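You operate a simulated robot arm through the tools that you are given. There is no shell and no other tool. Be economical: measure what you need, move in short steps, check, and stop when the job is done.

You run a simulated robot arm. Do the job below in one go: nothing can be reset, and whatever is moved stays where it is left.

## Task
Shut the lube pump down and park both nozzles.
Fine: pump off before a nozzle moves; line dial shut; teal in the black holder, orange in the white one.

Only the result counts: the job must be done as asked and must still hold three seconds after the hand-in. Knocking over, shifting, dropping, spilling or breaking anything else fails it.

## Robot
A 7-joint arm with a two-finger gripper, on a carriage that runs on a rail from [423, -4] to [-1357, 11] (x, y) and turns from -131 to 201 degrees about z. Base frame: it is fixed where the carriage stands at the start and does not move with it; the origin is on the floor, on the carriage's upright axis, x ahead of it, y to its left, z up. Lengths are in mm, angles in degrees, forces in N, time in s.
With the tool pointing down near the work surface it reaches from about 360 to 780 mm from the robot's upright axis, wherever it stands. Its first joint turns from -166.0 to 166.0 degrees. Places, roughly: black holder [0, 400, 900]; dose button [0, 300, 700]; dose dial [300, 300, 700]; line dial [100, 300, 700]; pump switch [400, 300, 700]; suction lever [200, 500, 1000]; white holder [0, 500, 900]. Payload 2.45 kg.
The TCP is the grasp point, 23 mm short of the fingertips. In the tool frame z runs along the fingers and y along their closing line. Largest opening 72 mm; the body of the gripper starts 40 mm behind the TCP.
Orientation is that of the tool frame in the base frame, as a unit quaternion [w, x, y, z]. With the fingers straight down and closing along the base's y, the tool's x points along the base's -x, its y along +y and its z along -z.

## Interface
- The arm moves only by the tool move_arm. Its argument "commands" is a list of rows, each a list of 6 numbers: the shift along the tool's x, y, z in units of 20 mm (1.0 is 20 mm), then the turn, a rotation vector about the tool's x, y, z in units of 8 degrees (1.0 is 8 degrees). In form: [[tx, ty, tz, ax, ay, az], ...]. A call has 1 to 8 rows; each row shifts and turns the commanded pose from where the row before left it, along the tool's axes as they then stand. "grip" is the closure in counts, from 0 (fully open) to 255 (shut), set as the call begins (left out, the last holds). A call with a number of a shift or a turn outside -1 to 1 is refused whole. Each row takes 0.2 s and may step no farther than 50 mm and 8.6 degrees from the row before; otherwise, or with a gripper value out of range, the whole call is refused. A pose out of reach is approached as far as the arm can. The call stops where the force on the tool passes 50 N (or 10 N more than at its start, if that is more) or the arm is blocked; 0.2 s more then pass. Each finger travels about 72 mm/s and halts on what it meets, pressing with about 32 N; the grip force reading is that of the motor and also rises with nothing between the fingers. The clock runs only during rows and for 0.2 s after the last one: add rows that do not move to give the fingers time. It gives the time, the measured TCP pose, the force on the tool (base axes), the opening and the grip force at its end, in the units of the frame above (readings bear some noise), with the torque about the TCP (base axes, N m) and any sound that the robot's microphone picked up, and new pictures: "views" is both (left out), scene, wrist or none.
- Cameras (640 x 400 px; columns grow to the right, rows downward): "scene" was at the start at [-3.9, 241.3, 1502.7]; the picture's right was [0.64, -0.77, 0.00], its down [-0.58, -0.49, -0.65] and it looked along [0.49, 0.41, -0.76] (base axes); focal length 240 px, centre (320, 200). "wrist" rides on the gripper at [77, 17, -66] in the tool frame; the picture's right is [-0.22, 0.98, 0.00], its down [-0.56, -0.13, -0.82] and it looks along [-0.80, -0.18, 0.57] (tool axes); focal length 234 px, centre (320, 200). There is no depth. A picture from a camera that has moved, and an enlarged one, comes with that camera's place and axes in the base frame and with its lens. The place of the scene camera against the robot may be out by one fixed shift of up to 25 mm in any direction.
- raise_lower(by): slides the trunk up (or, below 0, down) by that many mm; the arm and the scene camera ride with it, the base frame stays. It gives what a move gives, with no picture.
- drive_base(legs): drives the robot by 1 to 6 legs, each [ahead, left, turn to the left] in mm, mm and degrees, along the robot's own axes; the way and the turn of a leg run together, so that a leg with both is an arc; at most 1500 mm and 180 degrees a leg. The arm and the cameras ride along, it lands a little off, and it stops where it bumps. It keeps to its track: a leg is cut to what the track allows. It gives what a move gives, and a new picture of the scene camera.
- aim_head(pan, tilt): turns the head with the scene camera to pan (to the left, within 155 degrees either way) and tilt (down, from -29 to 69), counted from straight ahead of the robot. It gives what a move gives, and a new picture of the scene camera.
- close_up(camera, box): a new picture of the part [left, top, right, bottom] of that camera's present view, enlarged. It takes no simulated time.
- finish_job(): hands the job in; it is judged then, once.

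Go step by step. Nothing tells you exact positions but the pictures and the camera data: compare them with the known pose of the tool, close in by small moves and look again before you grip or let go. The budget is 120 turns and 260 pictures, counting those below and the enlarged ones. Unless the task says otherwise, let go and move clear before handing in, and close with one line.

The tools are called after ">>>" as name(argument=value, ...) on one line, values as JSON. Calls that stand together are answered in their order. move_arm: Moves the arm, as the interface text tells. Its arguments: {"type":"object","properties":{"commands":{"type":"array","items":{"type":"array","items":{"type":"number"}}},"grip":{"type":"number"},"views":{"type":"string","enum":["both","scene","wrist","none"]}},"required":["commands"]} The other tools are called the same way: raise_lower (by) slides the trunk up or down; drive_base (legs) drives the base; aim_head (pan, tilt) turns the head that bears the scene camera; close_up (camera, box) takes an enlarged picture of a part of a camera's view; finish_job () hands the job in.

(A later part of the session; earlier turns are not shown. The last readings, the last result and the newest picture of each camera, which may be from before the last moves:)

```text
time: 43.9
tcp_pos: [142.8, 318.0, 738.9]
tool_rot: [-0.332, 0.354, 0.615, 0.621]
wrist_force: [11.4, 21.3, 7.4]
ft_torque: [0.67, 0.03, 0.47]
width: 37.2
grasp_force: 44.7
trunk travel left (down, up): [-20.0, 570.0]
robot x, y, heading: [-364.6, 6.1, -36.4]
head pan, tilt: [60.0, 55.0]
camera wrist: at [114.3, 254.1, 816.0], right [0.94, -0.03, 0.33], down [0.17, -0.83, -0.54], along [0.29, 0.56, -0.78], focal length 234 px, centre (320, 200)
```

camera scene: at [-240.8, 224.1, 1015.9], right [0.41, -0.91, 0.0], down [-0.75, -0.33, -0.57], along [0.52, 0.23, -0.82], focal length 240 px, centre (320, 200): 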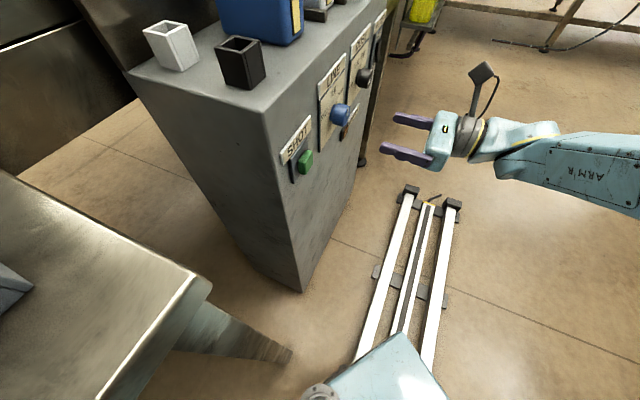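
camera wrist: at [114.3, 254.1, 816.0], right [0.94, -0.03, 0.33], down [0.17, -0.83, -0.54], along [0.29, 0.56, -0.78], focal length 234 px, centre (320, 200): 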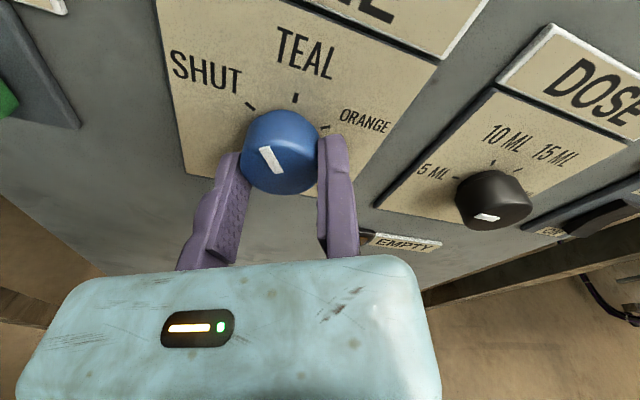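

The knob is turning with the gripper. Continuing another ~28°.

>>> move_arm(commands=[[0.13, -0.01, 0, 0, 0, -1], [0.13, -0.01, 0, 0, 0, -1], [0.13, -0.01, 0, 0, 0, -1], [0.06, 0, 0, 0, 0, -0.5]], views="wrist")

>>> close_up(camera="wrist", box=[160, 30, 400, 200])

```text
time: 44.9
tcp_pos: [135.3, 317.7, 745.8]
tool_rot: [-0.173, 0.195, 0.682, 0.683]
wrist_force: [18.6, 21.5, 21.3]
ft_torque: [0.23, 1.1, 0.27]
width: 37.3
grasp_force: 45.0
trunk travel left (down, up): [-20.0, 570.0]
robot x, y, heading: [-361.5, 1.1, -36.3]
head pan, tilt: [60.0, 55.0]
camera wrist: at [76.2, 254.9, 801.3], right [0.68, -0.02, 0.73], down [0.4, -0.83, -0.38], along [0.62, 0.55, -0.56], focal length 234 px, centre (320, 200)
```

wrist: 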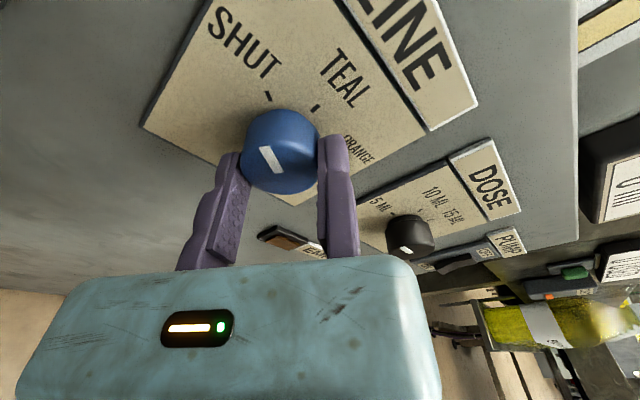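

```text
2.35 times, centred on (280, 115) of wrist
camera zoom: at [76.2, 254.9, 801.3], right [0.68, -0.02, 0.73], down [0.4, -0.83, -0.38], along [0.62, 0.55, -0.56], focal length 551 px, centre (414, 400)
```

zoom: 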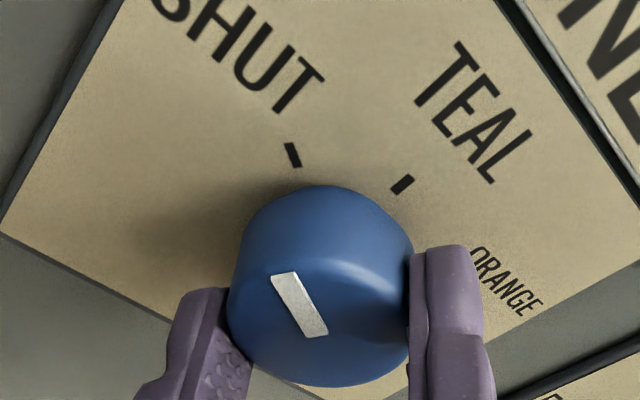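

The dial has turned 60°, matching the SHUT tick geometry (58–60°). Releasing and backing off to check.

>>> move_arm(commands=[[0, 0, 0, 0, 0, 0], [0, 0.2, 0, 0, 0, 0], [0, 0, 0, 0, 0, 0]], grip=60, views="none")

>>> move_arm(commands=[[0, 0, -1, 0, 0, 0], [0, 0, -1, 0, 0, 0], [0, 0, -1, 0, 0, 0], [0, 0, -1, 0, 0, 1], [0, 0, 0, 0, 0, 1], [0, 0, 0, 0, 0, 1], [0, 0, 0, 0, 0, 1], [0, 0, 0, 0, 0, 1]], views="wrist")

>>> close_up(camera="wrist", box=[160, 20, 400, 170])

```text
time: 45.7
tcp_pos: [136.9, 316.5, 747.6]
tool_rot: [-0.175, 0.196, 0.683, 0.681]
wrist_force: [-0.4, -0.4, -0.2]
ft_torque: [-0.02, 0.01, 0.0]
width: 55.0
grasp_force: 0.1
trunk travel left (down, up): [-20.0, 570.0]
robot x, y, heading: [-361.9, 5.2, -36.3]
head pan, tilt: [60.0, 55.0]
```

```text
time: 47.5
tcp_pos: [135.2, 237.7, 749.0]
tool_rot: [-0.397, 0.418, 0.574, 0.582]
wrist_force: [0.3, -0.1, -0.5]
ft_torque: [0.01, -0.02, -0.02]
width: 54.9
grasp_force: 0.0
trunk travel left (down, up): [-20.0, 570.0]
robot x, y, heading: [-364.3, -0.4, -36.1]
head pan, tilt: [60.0, 55.0]
camera wrist: at [123.8, 173.1, 829.9], right [0.99, -0.03, 0.12], down [0.05, -0.83, -0.56], along [0.12, 0.56, -0.82], focal length 234 px, centre (320, 200)
```

wrist: 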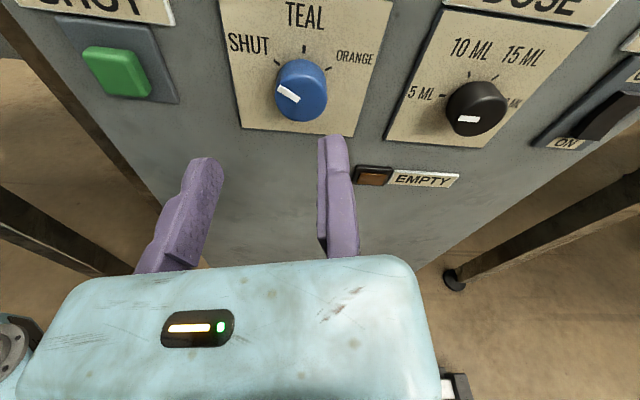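

```text
2.67 times, centred on (280, 95) of wrist
camera zoom: at [123.8, 173.1, 829.9], right [0.99, -0.03, 0.12], down [0.05, -0.83, -0.56], along [0.12, 0.56, -0.82], focal length 624 px, centre (427, 480)
```

zoom: 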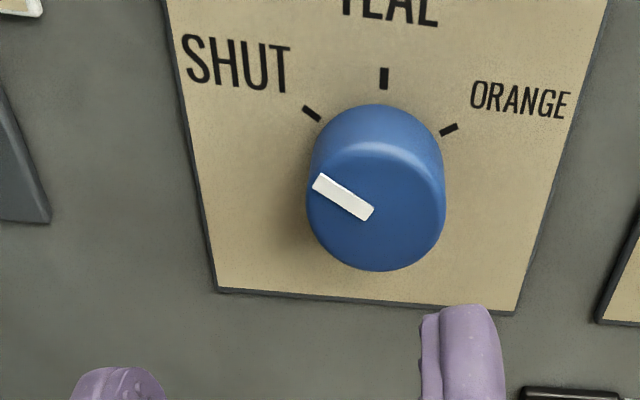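

The dial is at SHUT. Checking the rocker once more from this view.

>>> close_up(camera="wrist", box=[520, 30, 640, 170])

```text
2.86 times, centred on (580, 100) of wrist
camera zoom: at [123.8, 173.1, 829.9], right [0.99, -0.03, 0.12], down [0.05, -0.83, -0.56], along [0.12, 0.56, -0.82], focal length 669 px, centre (-423, 486)
```

zoom: 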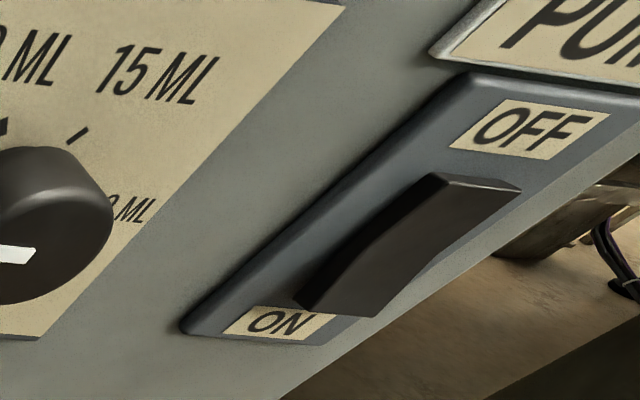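

The rocker's lower half now stands out, so the pump is OFF. Now I'll raise the trunk, point the tool down again, and go look at the nozzles.

>>> raise_lower(by=480)

>>> move_arm(commands=[[0, 0, 0, 0, 0, 0.9], [0, 0, 0, 0, 0, 0.9], [0, 0, 0, 0, -1, 0], [0, 0, 0, 0, -1, 0], [0, 0, 0, 0, -1, 0], [0, 0, 0, 0, -1, 0], [0, 0, 0, 0, -1, 0], [0, 0, 0, 0, -1, 0]], grip=0, views="none")

>>> drive_base(legs=[[300, 218, 0], [0, 0, 60]])

>>> move_arm(commands=[[0, 0, 0, 0, -1, 0], [0, 0, 0, 0, -1, 0], [0, 0, 0, 0, -1, 0], [0, 0, 0, 0, 0, 0]], views="both")

```text
refused: 480 is not a number from -400 to 400
```

```text
time: 49.3
tcp_pos: [134.6, 236.5, 749.5]
tool_rot: [-0.215, 0.659, 0.662, 0.283]
wrist_force: [0.3, -0.3, 0.5]
ft_torque: [-0.01, 0.03, 0.05]
width: 72.0
grasp_force: 0.1
trunk travel left (down, up): [-20.0, 570.0]
robot x, y, heading: [-366.4, 3.7, -36.2]
head pan, tilt: [60.0, 55.0]
```

```text
time: 52.7
tcp_pos: [442.8, 333.2, 750.5]
tool_rot: [-0.241, 0.584, 0.729, 0.262]
wrist_force: [-10.3, -18.9, 1.4]
ft_torque: [2.37, -1.18, 0.46]
width: 72.0
grasp_force: 0.0
trunk travel left (down, up): [-20.0, 570.0]
robot x, y, heading: [3.4, -0.8, -23.2]
head pan, tilt: [60.0, 55.0]
stopped in leg 2: the force on the tool passed its limit at 108 N (the readings are from after the stop); the commanded pose is now the measured one
camera scene: at [75.1, 242.9, 1016.2], right [0.6, -0.8, 0.0], down [-0.65, -0.49, -0.57], along [0.46, 0.35, -0.82], focal length 240 px, centre (320, 200)
```

scene: 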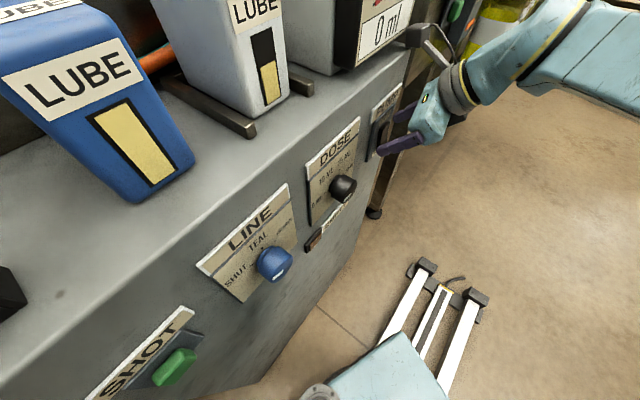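

```text
time: 53.0
tcp_pos: [445.6, 327.8, 753.3]
tool_rot: [-0.222, 0.59, 0.734, 0.251]
wrist_force: [-13.5, -27.8, 4.9]
ft_torque: [3.51, -1.69, 0.75]
width: 72.3
grasp_force: 0.1
trunk travel left (down, up): [-20.0, 570.0]
robot x, y, heading: [7.1, 0.7, -23.0]
head pan, tilt: [60.0, 55.0]
stopped in row 1: the force on the tool passed its limit at 70 N (the readings are from after the stop); the commanded pose is now the measured one
camera scene: at [74.8, 242.2, 1016.5], right [0.6, -0.8, 0.0], down [-0.65, -0.49, -0.58], along [0.46, 0.35, -0.82], focal length 240 px, centre (320, 200)
camera wrist: at [449.2, 348.7, 855.2], right [1.0, 0.01, -0.03], down [0.02, -0.96, 0.27], along [-0.03, -0.27, -0.96], focal length 234 px, centre (320, 200)
```

scene: 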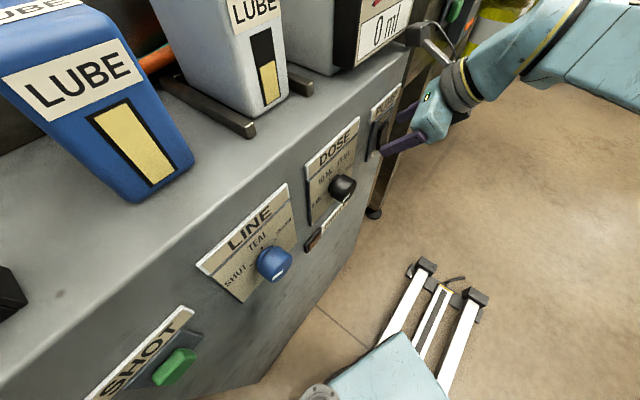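
wrist: 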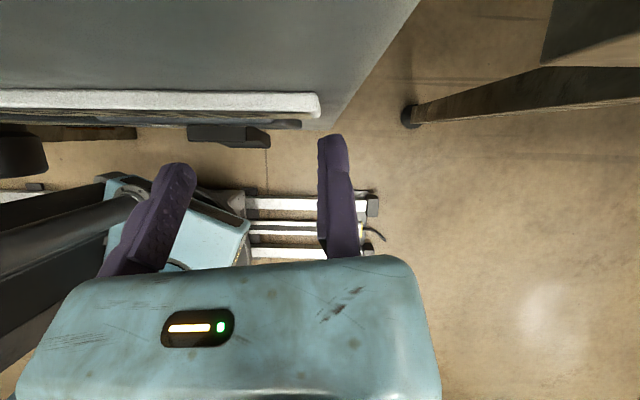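

The lift was refused (limit 400) and the gripper swung into the cart's front near the gauge at low height. I'll back the tool straight away from the cart and check that nothing shifted.

>>> move_arm(commands=[[-0.755, -0.178, -0.63, 0, 0, 0], [-0.755, -0.178, -0.63, 0, 0, 0], [-0.755, -0.178, -0.63, 0, 0, 0], [-0.755, -0.178, -0.63, 0, 0, 0], [-0.755, -0.178, -0.63, 0, 0, 0]], views="wrist")

```text
time: 54.2
tcp_pos: [445.4, 230.1, 751.7]
tool_rot: [-0.223, 0.59, 0.735, 0.25]
wrist_force: [-0.4, -0.6, 0.2]
ft_torque: [0.01, 0.02, -0.02]
width: 71.9
grasp_force: 0.0
trunk travel left (down, up): [-20.0, 570.0]
robot x, y, heading: [8.5, -1.5, -23.1]
head pan, tilt: [60.0, 55.0]
camera wrist: at [449.4, 251.7, 853.0], right [1.0, 0.01, -0.03], down [0.02, -0.96, 0.28], along [-0.03, -0.28, -0.96], focal length 234 px, centre (320, 200)
```

wrist: 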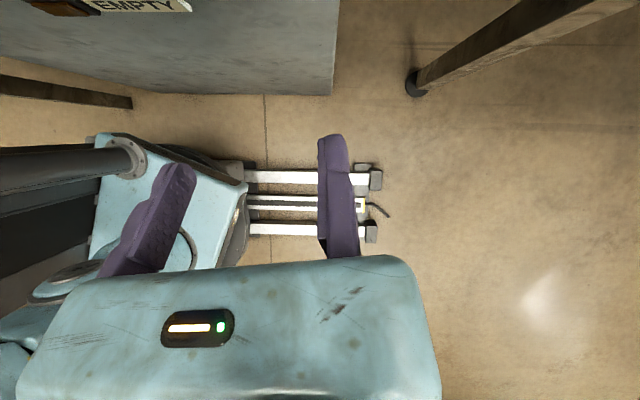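

Free of contact now. Raising in two allowed steps and looking at the panel state.

>>> raise_lower(by=390)

>>> aim_head(pan=70, tilt=50)

```text
time: 57.9
tcp_pos: [444.8, 230.9, 1141.2]
tool_rot: [-0.222, 0.591, 0.734, 0.25]
wrist_force: [-0.2, -0.1, -0.4]
ft_torque: [-0.02, 0.02, -0.02]
width: 71.8
grasp_force: 0.0
trunk travel left (down, up): [-410.0, 180.0]
robot x, y, heading: [3.3, -0.1, -22.8]
head pan, tilt: [60.0, 55.0]
```

```text
time: 58.6
tcp_pos: [445.1, 229.6, 1141.3]
tool_rot: [-0.222, 0.591, 0.734, 0.249]
wrist_force: [-0.4, 0.0, -0.1]
ft_torque: [0.02, 0.01, 0.0]
width: 71.9
grasp_force: 0.0
trunk travel left (down, up): [-410.0, 180.0]
robot x, y, heading: [-1.6, 1.7, -22.8]
head pan, tilt: [70.0, 50.0]
camera scene: at [70.8, 256.8, 1412.4], right [0.73, -0.68, 0.0], down [-0.52, -0.56, -0.64], along [0.44, 0.47, -0.77], focal length 240 px, centre (320, 200)
```

scene: 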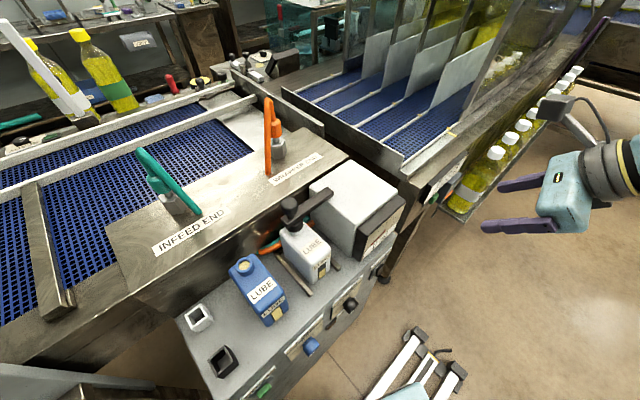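

>>> close_up(camera="scene", box=[100, 130, 260, 250])

>>> close_up(camera="scene", box=[220, 80, 350, 200])

>>> close_up(camera="scene", box=[160, 200, 420, 370])

>>> move_arm(commands=[[0, 0, 0, 0, -0.97, 0], [0, 0, 0, 0, -0.97, 0], [0, 0, 0, 0, -0.97, 0], [0, 0, 0, 0, -0.97, 0], [0, 0, 0, 0, -0.97, 0]], views="wrist")

```text
3.33 times, centred on (180, 190) of scene
camera zoom: at [70.8, 256.8, 1412.4], right [0.73, -0.68, 0.0], down [-0.52, -0.56, -0.64], along [0.44, 0.47, -0.77], focal length 799 px, centre (787, 233)
```

zoom: 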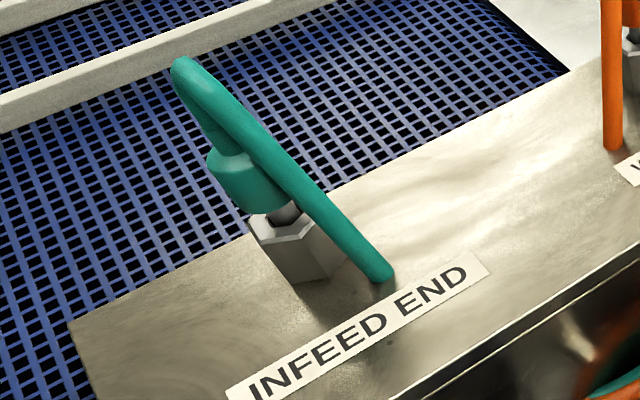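

```text
3.33 times, centred on (285, 140) of scene
camera zoom: at [70.8, 256.8, 1412.4], right [0.73, -0.68, 0.0], down [-0.52, -0.56, -0.64], along [0.44, 0.47, -0.77], focal length 799 px, centre (437, 400)
```

zoom: 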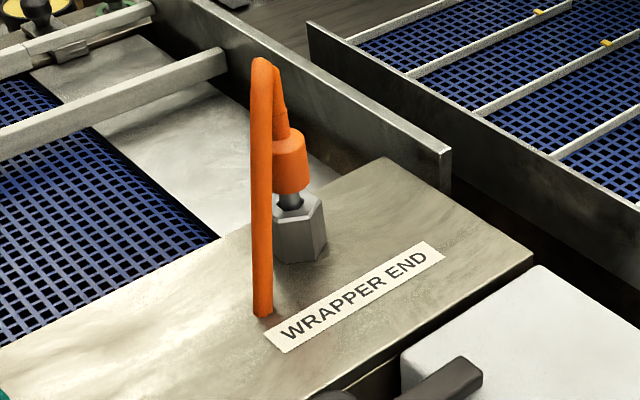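

```text
2.35 times, centred on (290, 285) of scene
camera zoom: at [70.8, 256.8, 1412.4], right [0.73, -0.68, 0.0], down [-0.52, -0.56, -0.64], along [0.44, 0.47, -0.77], focal length 564 px, centre (391, 0)
```

zoom: 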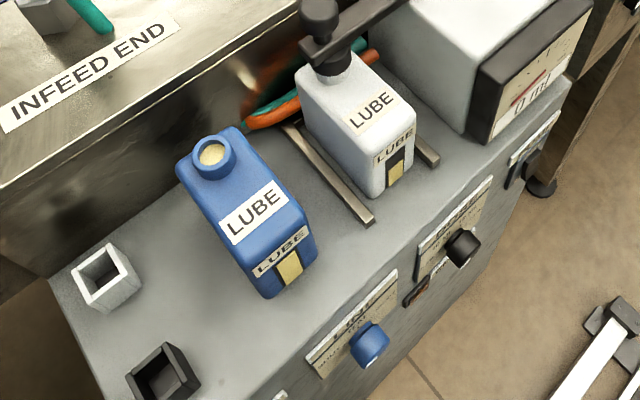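

```text
time: 59.8
tcp_pos: [445.8, 229.9, 1142.1]
tool_rot: [0.036, 0.64, 0.767, 0.039]
wrist_force: [0.4, 0.2, 0.8]
ft_torque: [0.02, 0.01, -0.01]
width: 72.0
grasp_force: 0.1
trunk travel left (down, up): [-410.0, 180.0]
robot x, y, heading: [4.4, 1.1, -23.0]
head pan, tilt: [70.0, 50.0]
camera wrist: at [442.9, 309.5, 1209.0], right [0.99, -0.04, 0.1], down [-0.11, -0.58, 0.8], along [0.03, -0.81, -0.58], focal length 234 px, centre (320, 200)
```

wrist: 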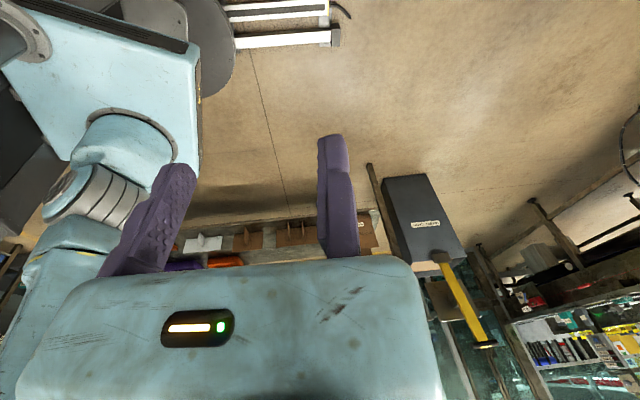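

The panel and cart look unshifted. Both nozzles have a fat collar, a neck, and a hose tail arching down toward the robot side. I'll raise and swing over toward the teal nozzle for measuring.

>>> raise_lower(by=110)

>>> close_up(camera="scene", box=[260, 200, 420, 360])

```text
time: 61.3
tcp_pos: [444.8, 230.7, 1251.5]
tool_rot: [0.034, 0.639, 0.767, 0.039]
wrist_force: [0.7, 0.0, 1.0]
ft_torque: [0.0, 0.0, 0.01]
width: 72.2
grasp_force: 0.0
trunk travel left (down, up): [-520.0, 70.0]
robot x, y, heading: [1.3, 0.3, -23.3]
head pan, tilt: [70.0, 50.0]
```

```text
2.50 times, centred on (340, 280) of scene
camera zoom: at [70.8, 256.9, 1522.3], right [0.73, -0.68, 0.0], down [-0.52, -0.56, -0.64], along [0.44, 0.47, -0.77], focal length 599 px, centre (270, 0)
```

zoom: 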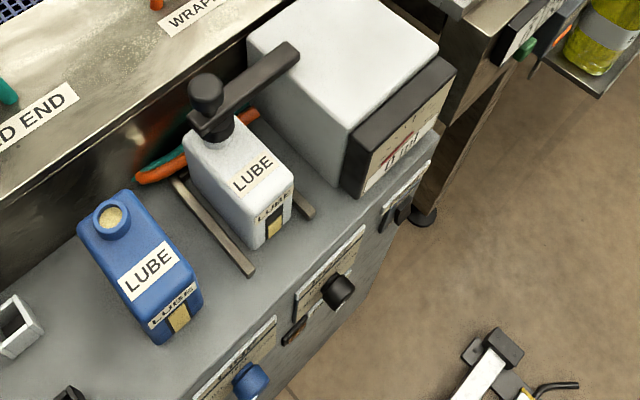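

>>> drive_base(legs=[[0, 0, 48], [-51, 24, 0]])

>>> move_arm(commands=[[0, 0, 0, 0.75, 0, 0], [0, 0, 0, 0, 0, 1], [0, 0, 0, 0, 0, 1], [0, 0, 0, 0, 0, 0.9]], views="both")

```text
time: 64.4
tcp_pos: [72.8, 482.3, 1250.1]
tool_rot: [0.015, 0.273, 0.961, 0.049]
wrist_force: [0.0, -0.1, 0.3]
ft_torque: [0.0, -0.02, 0.02]
width: 72.2
grasp_force: 0.0
trunk travel left (down, up): [-520.0, 70.0]
robot x, y, heading: [-53.3, 4.3, 24.9]
head pan, tilt: [70.0, 50.0]
camera scene: at [-194.1, 226.0, 1522.4], right [1.0, 0.09, 0.0], down [0.07, -0.76, -0.64], along [-0.06, 0.64, -0.77], focal length 240 px, centre (320, 200)
```

scene: 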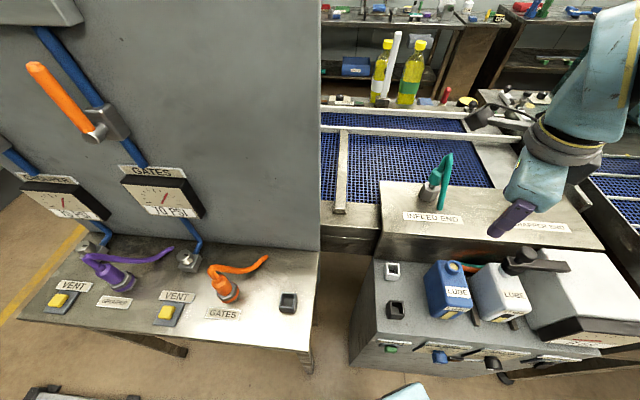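

```text
time: 65.4
tcp_pos: [73.0, 481.9, 1251.6]
tool_rot: [0.001, 0.462, 0.887, -0.001]
wrist_force: [-0.3, 0.6, 0.5]
ft_torque: [0.02, 0.0, 0.01]
width: 72.0
grasp_force: 0.0
trunk travel left (down, up): [-520.0, 70.0]
robot x, y, heading: [-51.3, -0.9, 25.0]
head pan, tilt: [70.0, 50.0]
camera scene: at [-193.8, 226.0, 1522.4], right [1.0, 0.09, 0.0], down [0.07, -0.76, -0.64], along [-0.06, 0.64, -0.77], focal length 240 px, centre (320, 200)
camera wrist: at [42.9, 556.9, 1317.6], right [0.92, 0.38, 0.0], down [0.22, -0.53, 0.82], along [0.31, -0.76, -0.57], focal length 234 px, centre (320, 200)
```

scene: 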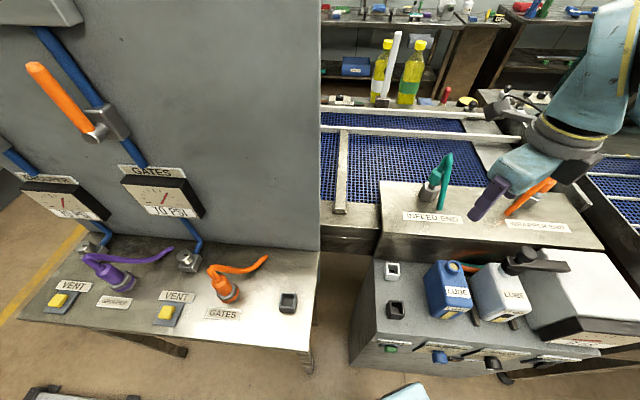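
wrist: 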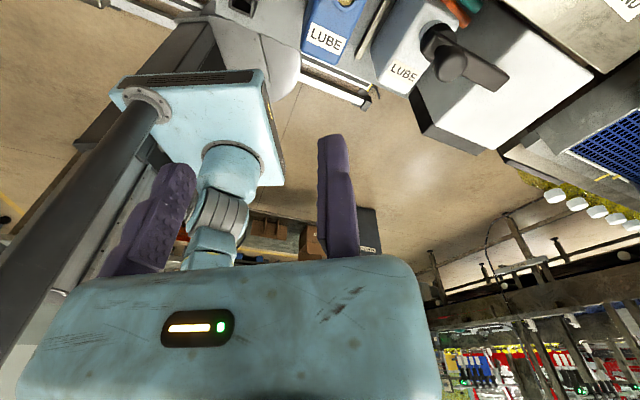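

From this side the wrist camera faces away from the nozzles. I'll yaw the tool 180° so the camera looks outward over the nozzle.

>>> move_arm(commands=[[0, 0, 0, 0, 0, -1], [0, 0, 0, 0, 0, -1], [0, 0, 0, 0, 0, -1], [0, 0, 0, 0, 0, -1], [0, 0, 0, 0, 0, -1], [0, 0, 0, 0, 0, -1], [0, 0, 0, 0, 0, -1], [0, 0, 0, 0, 0, -1]], views="none")

>>> move_arm(commands=[[0, 0, 0, 0, 0, -1], [0, 0, 0, 0, 0, -1], [0, 0, 0, 0, 0, -1], [0, 0, 0, 0, 0, -1], [0, 0, 0, 0, 0, -1], [0, 0, 0, 0, 0, -1], [0, 0, 0, 0, 0, -1], [0, 0, 0, 0, 0, -1]], views="none")

>>> move_arm(commands=[[0, 0, 0, 0, 0, -1], [0, 0, 0, 0, 0, -1], [0, 0, 0, 0, 0, -1], [0, 0, 0, 0, 0, -1], [0, 0, 0, 0, 0, -1], [0, 0, 0, 0, 0, -1], [0, 0, 0, 0, 0, -0.5]], views="wrist")

```text
time: 67.2
tcp_pos: [72.3, 482.1, 1250.5]
tool_rot: [0.001, -0.079, 0.997, -0.001]
wrist_force: [-0.2, 0.1, 0.0]
ft_torque: [0.06, 0.02, 0.02]
width: 72.1
grasp_force: 0.0
trunk travel left (down, up): [-520.0, 70.0]
robot x, y, heading: [-50.3, 2.7, 24.8]
head pan, tilt: [70.0, 50.0]
```

```text
time: 69.0
tcp_pos: [73.4, 482.0, 1251.6]
tool_rot: [0.001, -0.597, 0.802, -0.002]
wrist_force: [-0.7, -0.5, 0.6]
ft_torque: [-0.02, -0.01, -0.01]
width: 71.9
grasp_force: 0.1
trunk travel left (down, up): [-520.0, 70.0]
robot x, y, heading: [-54.6, -0.1, 25.1]
head pan, tilt: [70.0, 50.0]
```

```text
time: 70.6
tcp_pos: [72.4, 483.1, 1250.0]
tool_rot: [0.001, 0.888, -0.46, 0.001]
wrist_force: [0.3, -0.5, 0.2]
ft_torque: [0.01, -0.02, -0.03]
width: 72.0
grasp_force: 0.0
trunk travel left (down, up): [-520.0, 70.0]
robot x, y, heading: [-51.6, -2.1, 25.2]
head pan, tilt: [70.0, 50.0]
camera wrist: at [103.5, 410.4, 1318.1], right [-0.92, -0.39, 0.0], down [-0.22, 0.53, 0.82], along [-0.31, 0.75, -0.58], focal length 234 px, centre (320, 200)
```

wrist: 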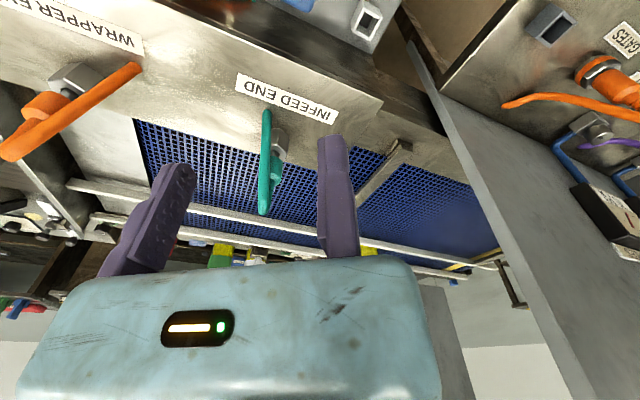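

The teal nozzle is seen edge-on to its tail plane. Moving 120 mm outward for a second view to triangulate.

>>> close_up(camera="wrist", box=[200, 70, 360, 230])

>>> move_arm(commands=[[-0.82, -0.575, 0, 0, 0, 0], [-0.82, -0.575, 0, 0, 0, 0], [-0.82, -0.575, 0, 0, 0, 0], [-0.82, -0.575, 0, 0, 0, 0], [-0.82, -0.575, 0, 0, 0, 0], [-0.82, -0.575, 0, 0, 0, 0], [0, 0, 0, 0, 0, 0]], views="wrist")

>>> close_up(camera="wrist", box=[180, 30, 380, 230])

```text
2.50 times, centred on (280, 150) of wrist
camera zoom: at [103.5, 410.4, 1318.1], right [-0.92, -0.39, 0.0], down [-0.22, 0.53, 0.82], along [-0.31, 0.75, -0.58], focal length 585 px, centre (420, 325)
```

zoom: 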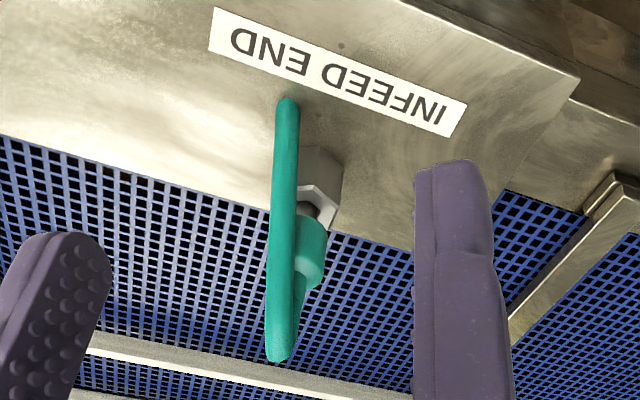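

```text
time: 72.2
tcp_pos: [71.9, 603.6, 1251.4]
tool_rot: [0.001, 0.887, -0.462, 0.002]
wrist_force: [-0.6, 0.1, -0.3]
ft_torque: [0.0, -0.03, 0.01]
width: 72.0
grasp_force: 0.0
trunk travel left (down, up): [-520.0, 70.0]
robot x, y, heading: [-53.1, 0.9, 25.2]
head pan, tilt: [70.0, 50.0]
camera wrist: at [103.5, 531.3, 1318.0], right [-0.92, -0.38, 0.0], down [-0.22, 0.53, 0.82], along [-0.31, 0.75, -0.58], focal length 234 px, centre (320, 200)
```

wrist: 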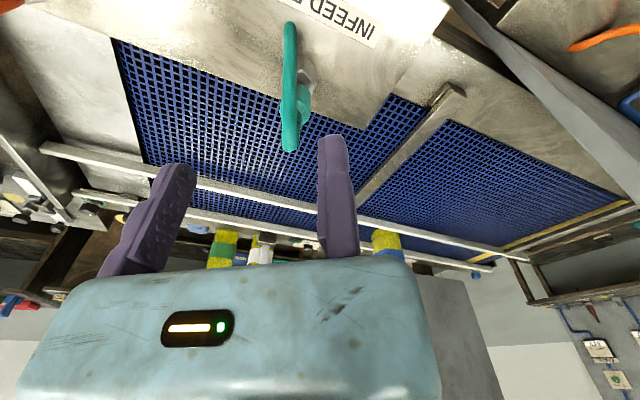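

```text
2.00 times, centred on (280, 130) of wrist
camera zoom: at [103.5, 531.3, 1318.0], right [-0.92, -0.38, 0.0], down [-0.22, 0.53, 0.82], along [-0.31, 0.75, -0.58], focal length 468 px, centre (400, 340)
```

zoom: 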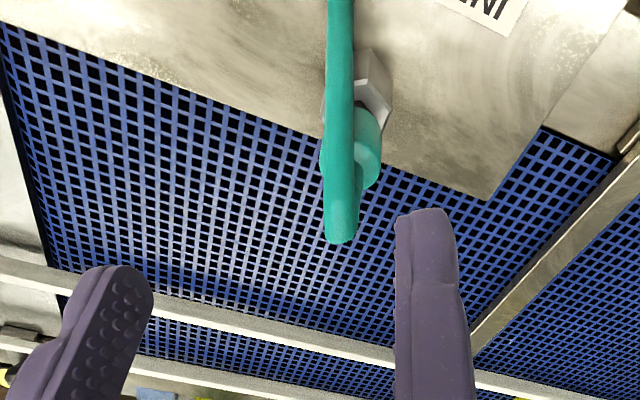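

The teal nozzle's axis is about (70, 683) with its arch top at z≈1153, collar ~1077, and tail end at (96, 642, 988). I'll move above it, with the fixed finger just beside the neck.

>>> move_arm(commands=[[-0.79, -0.386, 0, 0, 0, 0], [-0.79, -0.386, 0, 0, 0, 0], [-0.79, -0.386, 0, 0, 0, 0], [-0.79, -0.386, 0, 0, 0, 0], [0, 0, 1, 0, 0, 0], [0, 0, 1, 0, 0, 0], [0, 0, 0, 0, 0, 0]], views="both")

>>> close_up(camera="wrist", box=[160, 0, 420, 200])

```text
time: 73.8
tcp_pos: [52.7, 644.8, 1206.4]
tool_rot: [0.002, 0.888, -0.46, 0.001]
wrist_force: [-0.2, 0.1, -0.1]
ft_torque: [0.0, -0.02, -0.06]
width: 71.9
grasp_force: 0.1
out of reach, approached as far as the arm can: row 3, 4
trunk travel left (down, up): [-520.0, 70.0]
robot x, y, heading: [-50.1, -1.8, 25.3]
head pan, tilt: [70.0, 50.0]
camera scene: at [-193.7, 225.9, 1522.4], right [1.0, 0.09, 0.0], down [0.07, -0.76, -0.64], along [-0.06, 0.64, -0.77], focal length 240 px, centre (320, 200)
camera wrist: at [83.6, 572.5, 1273.1], right [-0.92, -0.38, 0.0], down [-0.22, 0.53, 0.82], along [-0.31, 0.76, -0.58], focal length 234 px, centre (320, 200)
```

scene: 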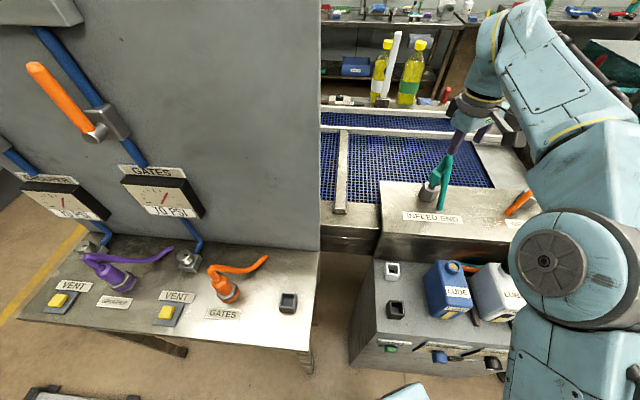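
wrist: 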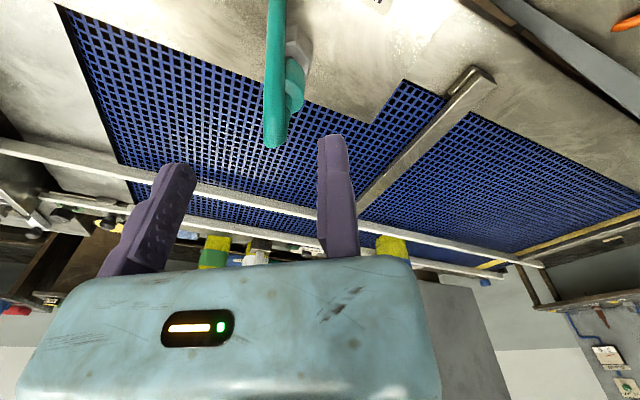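

```text
2.00 times, centred on (290, 100) of wrist
camera zoom: at [83.6, 572.5, 1273.1], right [-0.92, -0.38, 0.0], down [-0.22, 0.53, 0.82], along [-0.31, 0.76, -0.58], focal length 468 px, centre (380, 400)
```

zoom: 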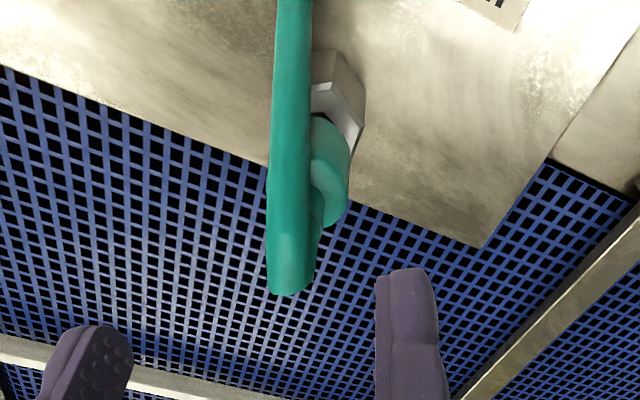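

Slightly out of reach at this height. I'll raise the trunk and lower the arm to gain reach, then move the remaining ~28 mm outward.

>>> raise_lower(by=65)

>>> move_arm(commands=[[0, 0, 1, 0, 0, 0], [0, 0, 1, 0, 0, 0], [0, 0, 1, 0, 0, 0], [-0.46, -0.57, 0.2, 0, 0, 0], [-0.46, -0.57, 0, 0, 0, 0], [0, 0, 0, 0, 0, 0]], views="wrist")

>>> close_up(camera="wrist", box=[160, 0, 420, 200])

```text
time: 74.8
tcp_pos: [52.8, 645.4, 1271.9]
tool_rot: [0.001, 0.887, -0.461, 0.001]
wrist_force: [0.7, -0.8, -0.2]
ft_torque: [0.0, 0.01, 0.0]
width: 71.9
grasp_force: 0.0
trunk travel left (down, up): [-585.0, 5.0]
robot x, y, heading: [-51.4, -2.7, 25.0]
head pan, tilt: [70.0, 50.0]
```

```text
time: 76.2
tcp_pos: [61.3, 673.0, 1208.0]
tool_rot: [0.001, 0.887, -0.461, 0.002]
wrist_force: [0.3, -0.6, 0.5]
ft_torque: [0.0, 0.03, 0.01]
width: 71.9
grasp_force: 0.0
trunk travel left (down, up): [-585.0, 5.0]
robot x, y, heading: [-50.5, -0.3, 24.7]
head pan, tilt: [70.0, 50.0]
camera wrist: at [91.8, 600.9, 1274.6], right [-0.92, -0.38, 0.0], down [-0.22, 0.53, 0.82], along [-0.31, 0.75, -0.58], focal length 234 px, centre (320, 200)
```

wrist: 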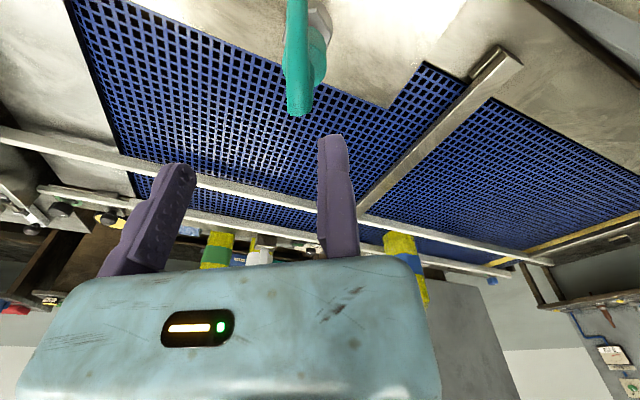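

```text
2.00 times, centred on (290, 100) of wrist
camera zoom: at [91.8, 600.9, 1274.6], right [-0.92, -0.38, 0.0], down [-0.22, 0.53, 0.82], along [-0.31, 0.75, -0.58], focal length 468 px, centre (380, 400)
```

zoom: 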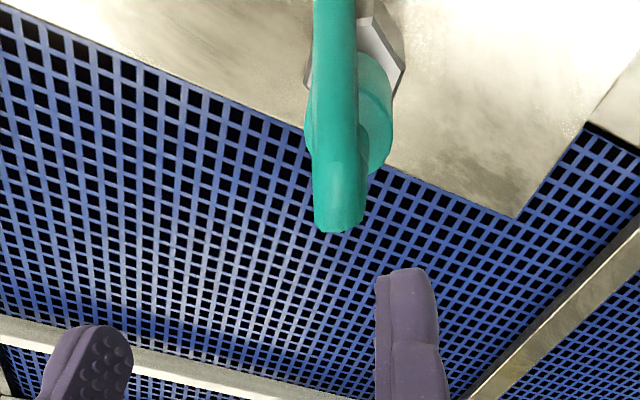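

The fixed finger has ~5 mm clearance to the neck. Descending to TCP z≈1128 so the fingers straddle the neck above the collar.

>>> move_arm(commands=[[0, 0, 1, 0, 0, 0], [0, 0, 1, 0, 0, 0], [0, 0, 1, 0, 0, 0], [0, 0, 0.95, 0, 0, 0], [0, 0, 0, 0, 0, 0]], views="wrist")

>>> close_up(camera="wrist", box=[160, 0, 420, 200])

```text
time: 77.4
tcp_pos: [61.8, 672.9, 1127.8]
tool_rot: [0.001, 0.887, -0.461, 0.001]
wrist_force: [-0.5, -0.2, 0.5]
ft_torque: [0.0, -0.01, -0.02]
width: 72.0
grasp_force: 0.1
trunk travel left (down, up): [-585.0, 5.0]
robot x, y, heading: [-51.9, 0.2, 25.2]
head pan, tilt: [70.0, 50.0]
camera wrist: at [91.8, 600.4, 1194.8], right [-0.92, -0.38, 0.0], down [-0.22, 0.53, 0.82], along [-0.31, 0.75, -0.58], focal length 234 px, centre (320, 200)
```

wrist: 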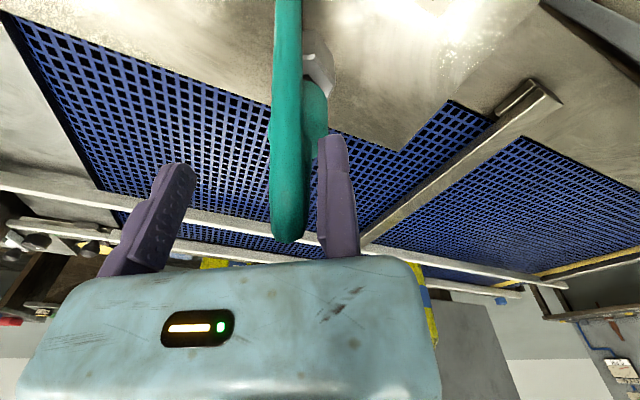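

```text
2.00 times, centred on (290, 100) of wrist
camera zoom: at [91.8, 600.4, 1194.8], right [-0.92, -0.38, 0.0], down [-0.22, 0.53, 0.82], along [-0.31, 0.75, -0.58], focal length 468 px, centre (380, 400)
```

zoom: 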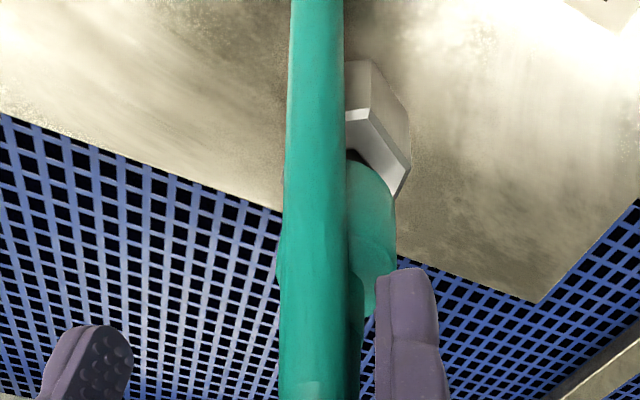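

The arch is between the fingers. Nudging the fixed finger to the neck and closing.

>>> move_arm(commands=[[0, -0.2, 0, 0, 0, 0], [0, 0, 0, 0, 0, 0], [0, 0, 0, 0, 0, 0], [0, 0, 0, 0, 0, 0], [0, 0, 0, 0, 0, 0]], grip=255, views="wrist")

```text
time: 78.6
tcp_pos: [64.9, 675.3, 1127.8]
tool_rot: [0.001, 0.887, -0.461, 0.002]
wrist_force: [1.6, 1.9, 0.1]
ft_torque: [0.19, -0.14, 0.0]
width: 14.3
grasp_force: 32.4
trunk travel left (down, up): [-585.0, 5.0]
robot x, y, heading: [-46.8, 0.9, 24.9]
head pan, tilt: [70.0, 50.0]
camera wrist: at [95.4, 602.7, 1195.3], right [-0.92, -0.38, 0.0], down [-0.22, 0.53, 0.82], along [-0.31, 0.76, -0.58], focal length 234 px, centre (320, 200)
```

wrist: 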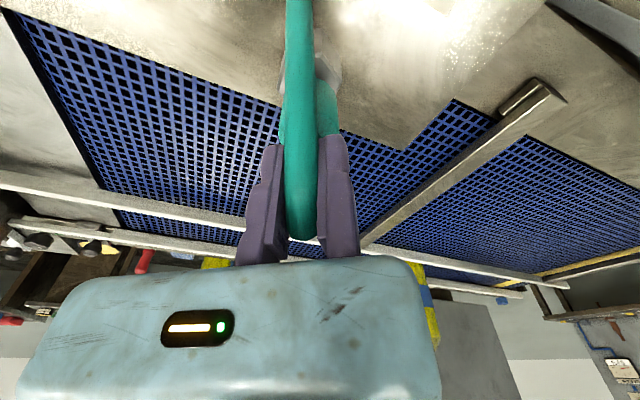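

Gripped at 14 mm with little side force. Lifting slowly.

>>> move_arm(commands=[[0, 0, -0.5, 0, 0, 0], [0, 0, -0.5, 0, 0, 0], [0, 0, -0.5, 0, 0, 0], [0, 0, -0.5, 0, 0, 0]], views="both")

>>> close_up(camera="scene", box=[380, 80, 540, 240])

```text
time: 79.6
tcp_pos: [64.8, 674.8, 1168.2]
tool_rot: [0.001, 0.887, -0.462, 0.001]
wrist_force: [0.9, -1.2, -0.9]
ft_torque: [-0.02, 0.01, -0.02]
width: 14.3
grasp_force: 32.0
trunk travel left (down, up): [-585.0, 5.0]
robot x, y, heading: [-53.5, 2.3, 25.0]
head pan, tilt: [70.0, 50.0]
camera scene: at [-193.8, 226.0, 1587.4], right [1.0, 0.09, 0.0], down [0.07, -0.76, -0.64], along [-0.06, 0.64, -0.77], focal length 240 px, centre (320, 200)
camera wrist: at [95.2, 603.1, 1235.4], right [-0.92, -0.38, 0.0], down [-0.22, 0.53, 0.82], along [-0.31, 0.75, -0.58], focal length 234 px, centre (320, 200)
```

scene: 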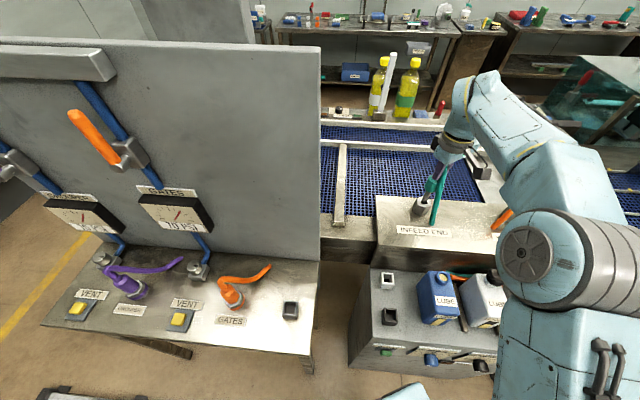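
wrist: 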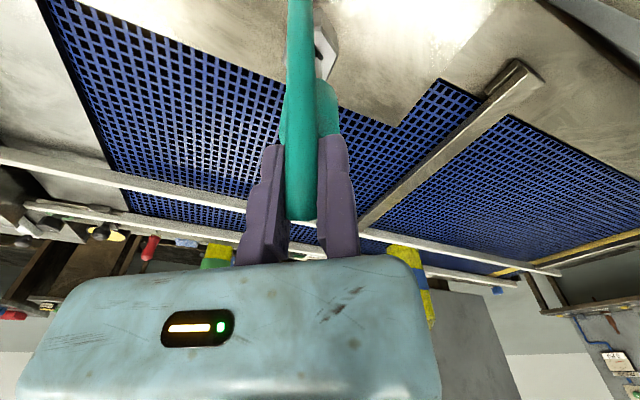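

```text
2.50 times, centred on (460, 160) of scene
camera zoom: at [-193.8, 226.0, 1587.4], right [1.0, 0.09, 0.0], down [0.07, -0.76, -0.64], along [-0.06, 0.64, -0.77], focal length 599 px, centre (-30, 300)
```

zoom: 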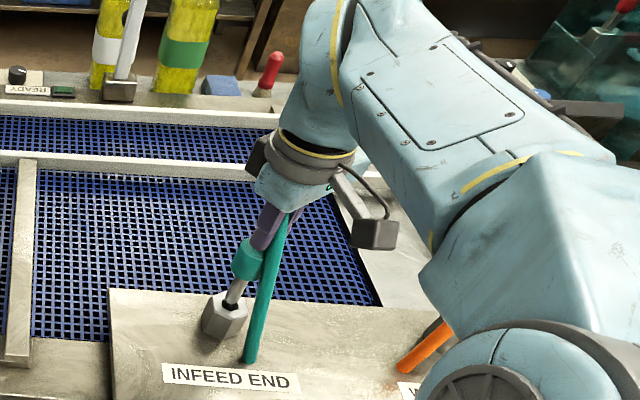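

The nozzle comes up cleanly with its stem still partly in the socket. Lifting further.

>>> move_arm(commands=[[0, 0, -0.8, 0, 0, 0], [0, 0, -0.8, 0, 0, 0], [0, 0, -0.8, 0, 0, 0], [0, 0, -0.6, 0, 0, 0], [0, 0, 0, 0, 0, 0]], views="both")

>>> close_up(camera="scene", box=[380, 80, 540, 240])

```text
time: 80.8
tcp_pos: [65.1, 674.8, 1228.1]
tool_rot: [0.001, 0.888, -0.461, 0.001]
wrist_force: [-0.6, 0.3, -1.3]
ft_torque: [0.0, -0.03, -0.01]
width: 14.2
grasp_force: 32.3
trunk travel left (down, up): [-585.0, 5.0]
robot x, y, heading: [-51.5, -0.1, 24.7]
head pan, tilt: [70.0, 50.0]
camera scene: at [-193.8, 226.0, 1587.4], right [1.0, 0.09, 0.0], down [0.07, -0.76, -0.64], along [-0.06, 0.64, -0.77], focal length 240 px, centre (320, 200)
camera wrist: at [95.1, 602.9, 1295.0], right [-0.92, -0.38, 0.0], down [-0.22, 0.53, 0.82], along [-0.31, 0.75, -0.58], focal length 234 px, centre (320, 200)
```

scene: 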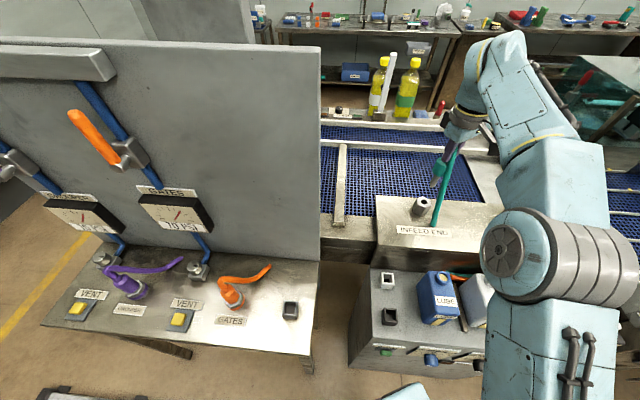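
wrist: 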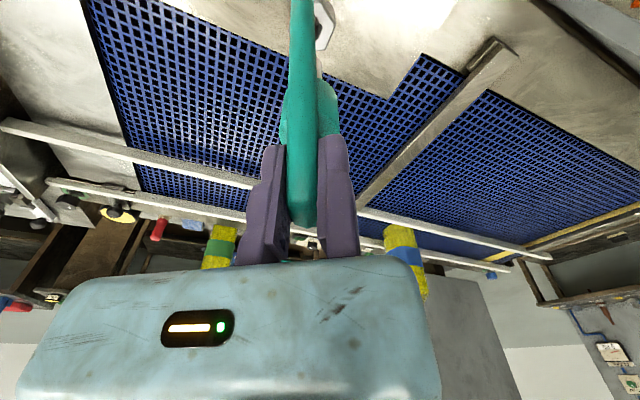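

```text
2.50 times, centred on (460, 160) of scene
camera zoom: at [-193.8, 226.0, 1587.4], right [1.0, 0.09, 0.0], down [0.07, -0.76, -0.64], along [-0.06, 0.64, -0.77], focal length 599 px, centre (-30, 300)
```

zoom: 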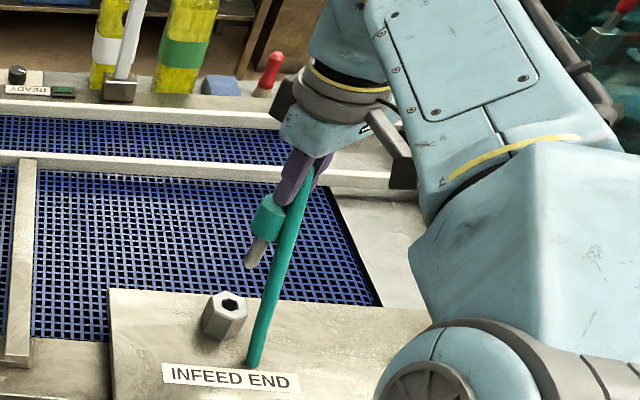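

The stem is free; the hose is tethered at the table and just pays out. Now I'll retract over the cart to measure the holders.

>>> move_arm(commands=[[1, 0.7, 0, 0, 0, 0], [1, 0.7, 0, 0, 0, 0], [1, 0.7, 0, 0, 0, 0], [1, 0.7, 0, 0, 0, 0], [1, 0.7, 0, 0, 0, 0], [1, 0.7, 0, 0, 0, 0], [1, 0.7, 0, 0, 0, 0], [1, 0.7, 0, 0, 0, 0]], views="scene")

>>> close_up(camera="scene", box=[360, 120, 520, 350])

```text
time: 82.6
tcp_pos: [64.9, 479.6, 1227.9]
tool_rot: [0.001, 0.887, -0.461, 0.002]
wrist_force: [0.3, 0.6, -0.6]
ft_torque: [-0.01, 0.0, -0.03]
width: 13.9
grasp_force: 32.1
trunk travel left (down, up): [-585.0, 5.0]
robot x, y, heading: [-49.0, 1.7, 25.0]
head pan, tilt: [70.0, 50.0]
camera scene: at [-193.8, 225.9, 1587.4], right [1.0, 0.09, 0.0], down [0.07, -0.76, -0.64], along [-0.06, 0.64, -0.77], focal length 240 px, centre (320, 200)
```

scene: 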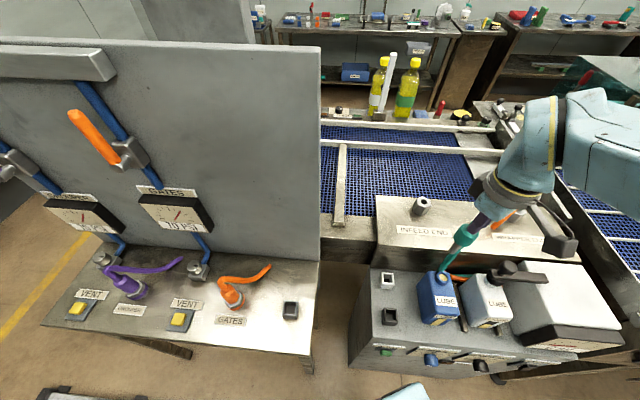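

```text
1.74 times, centred on (440, 235) of scene
camera zoom: at [-193.8, 225.9, 1587.4], right [1.0, 0.09, 0.0], down [0.07, -0.76, -0.64], along [-0.06, 0.64, -0.77], focal length 417 px, centre (111, 139)
```

zoom: 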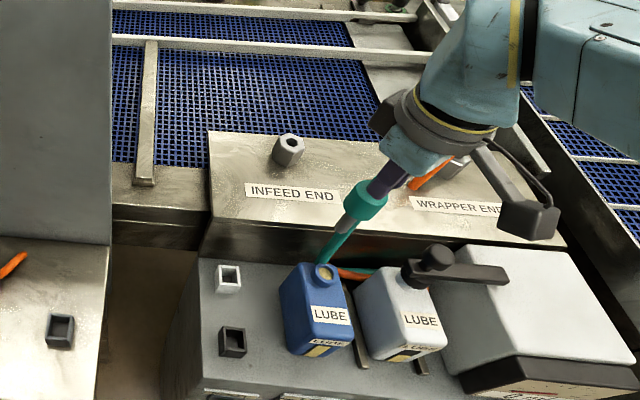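

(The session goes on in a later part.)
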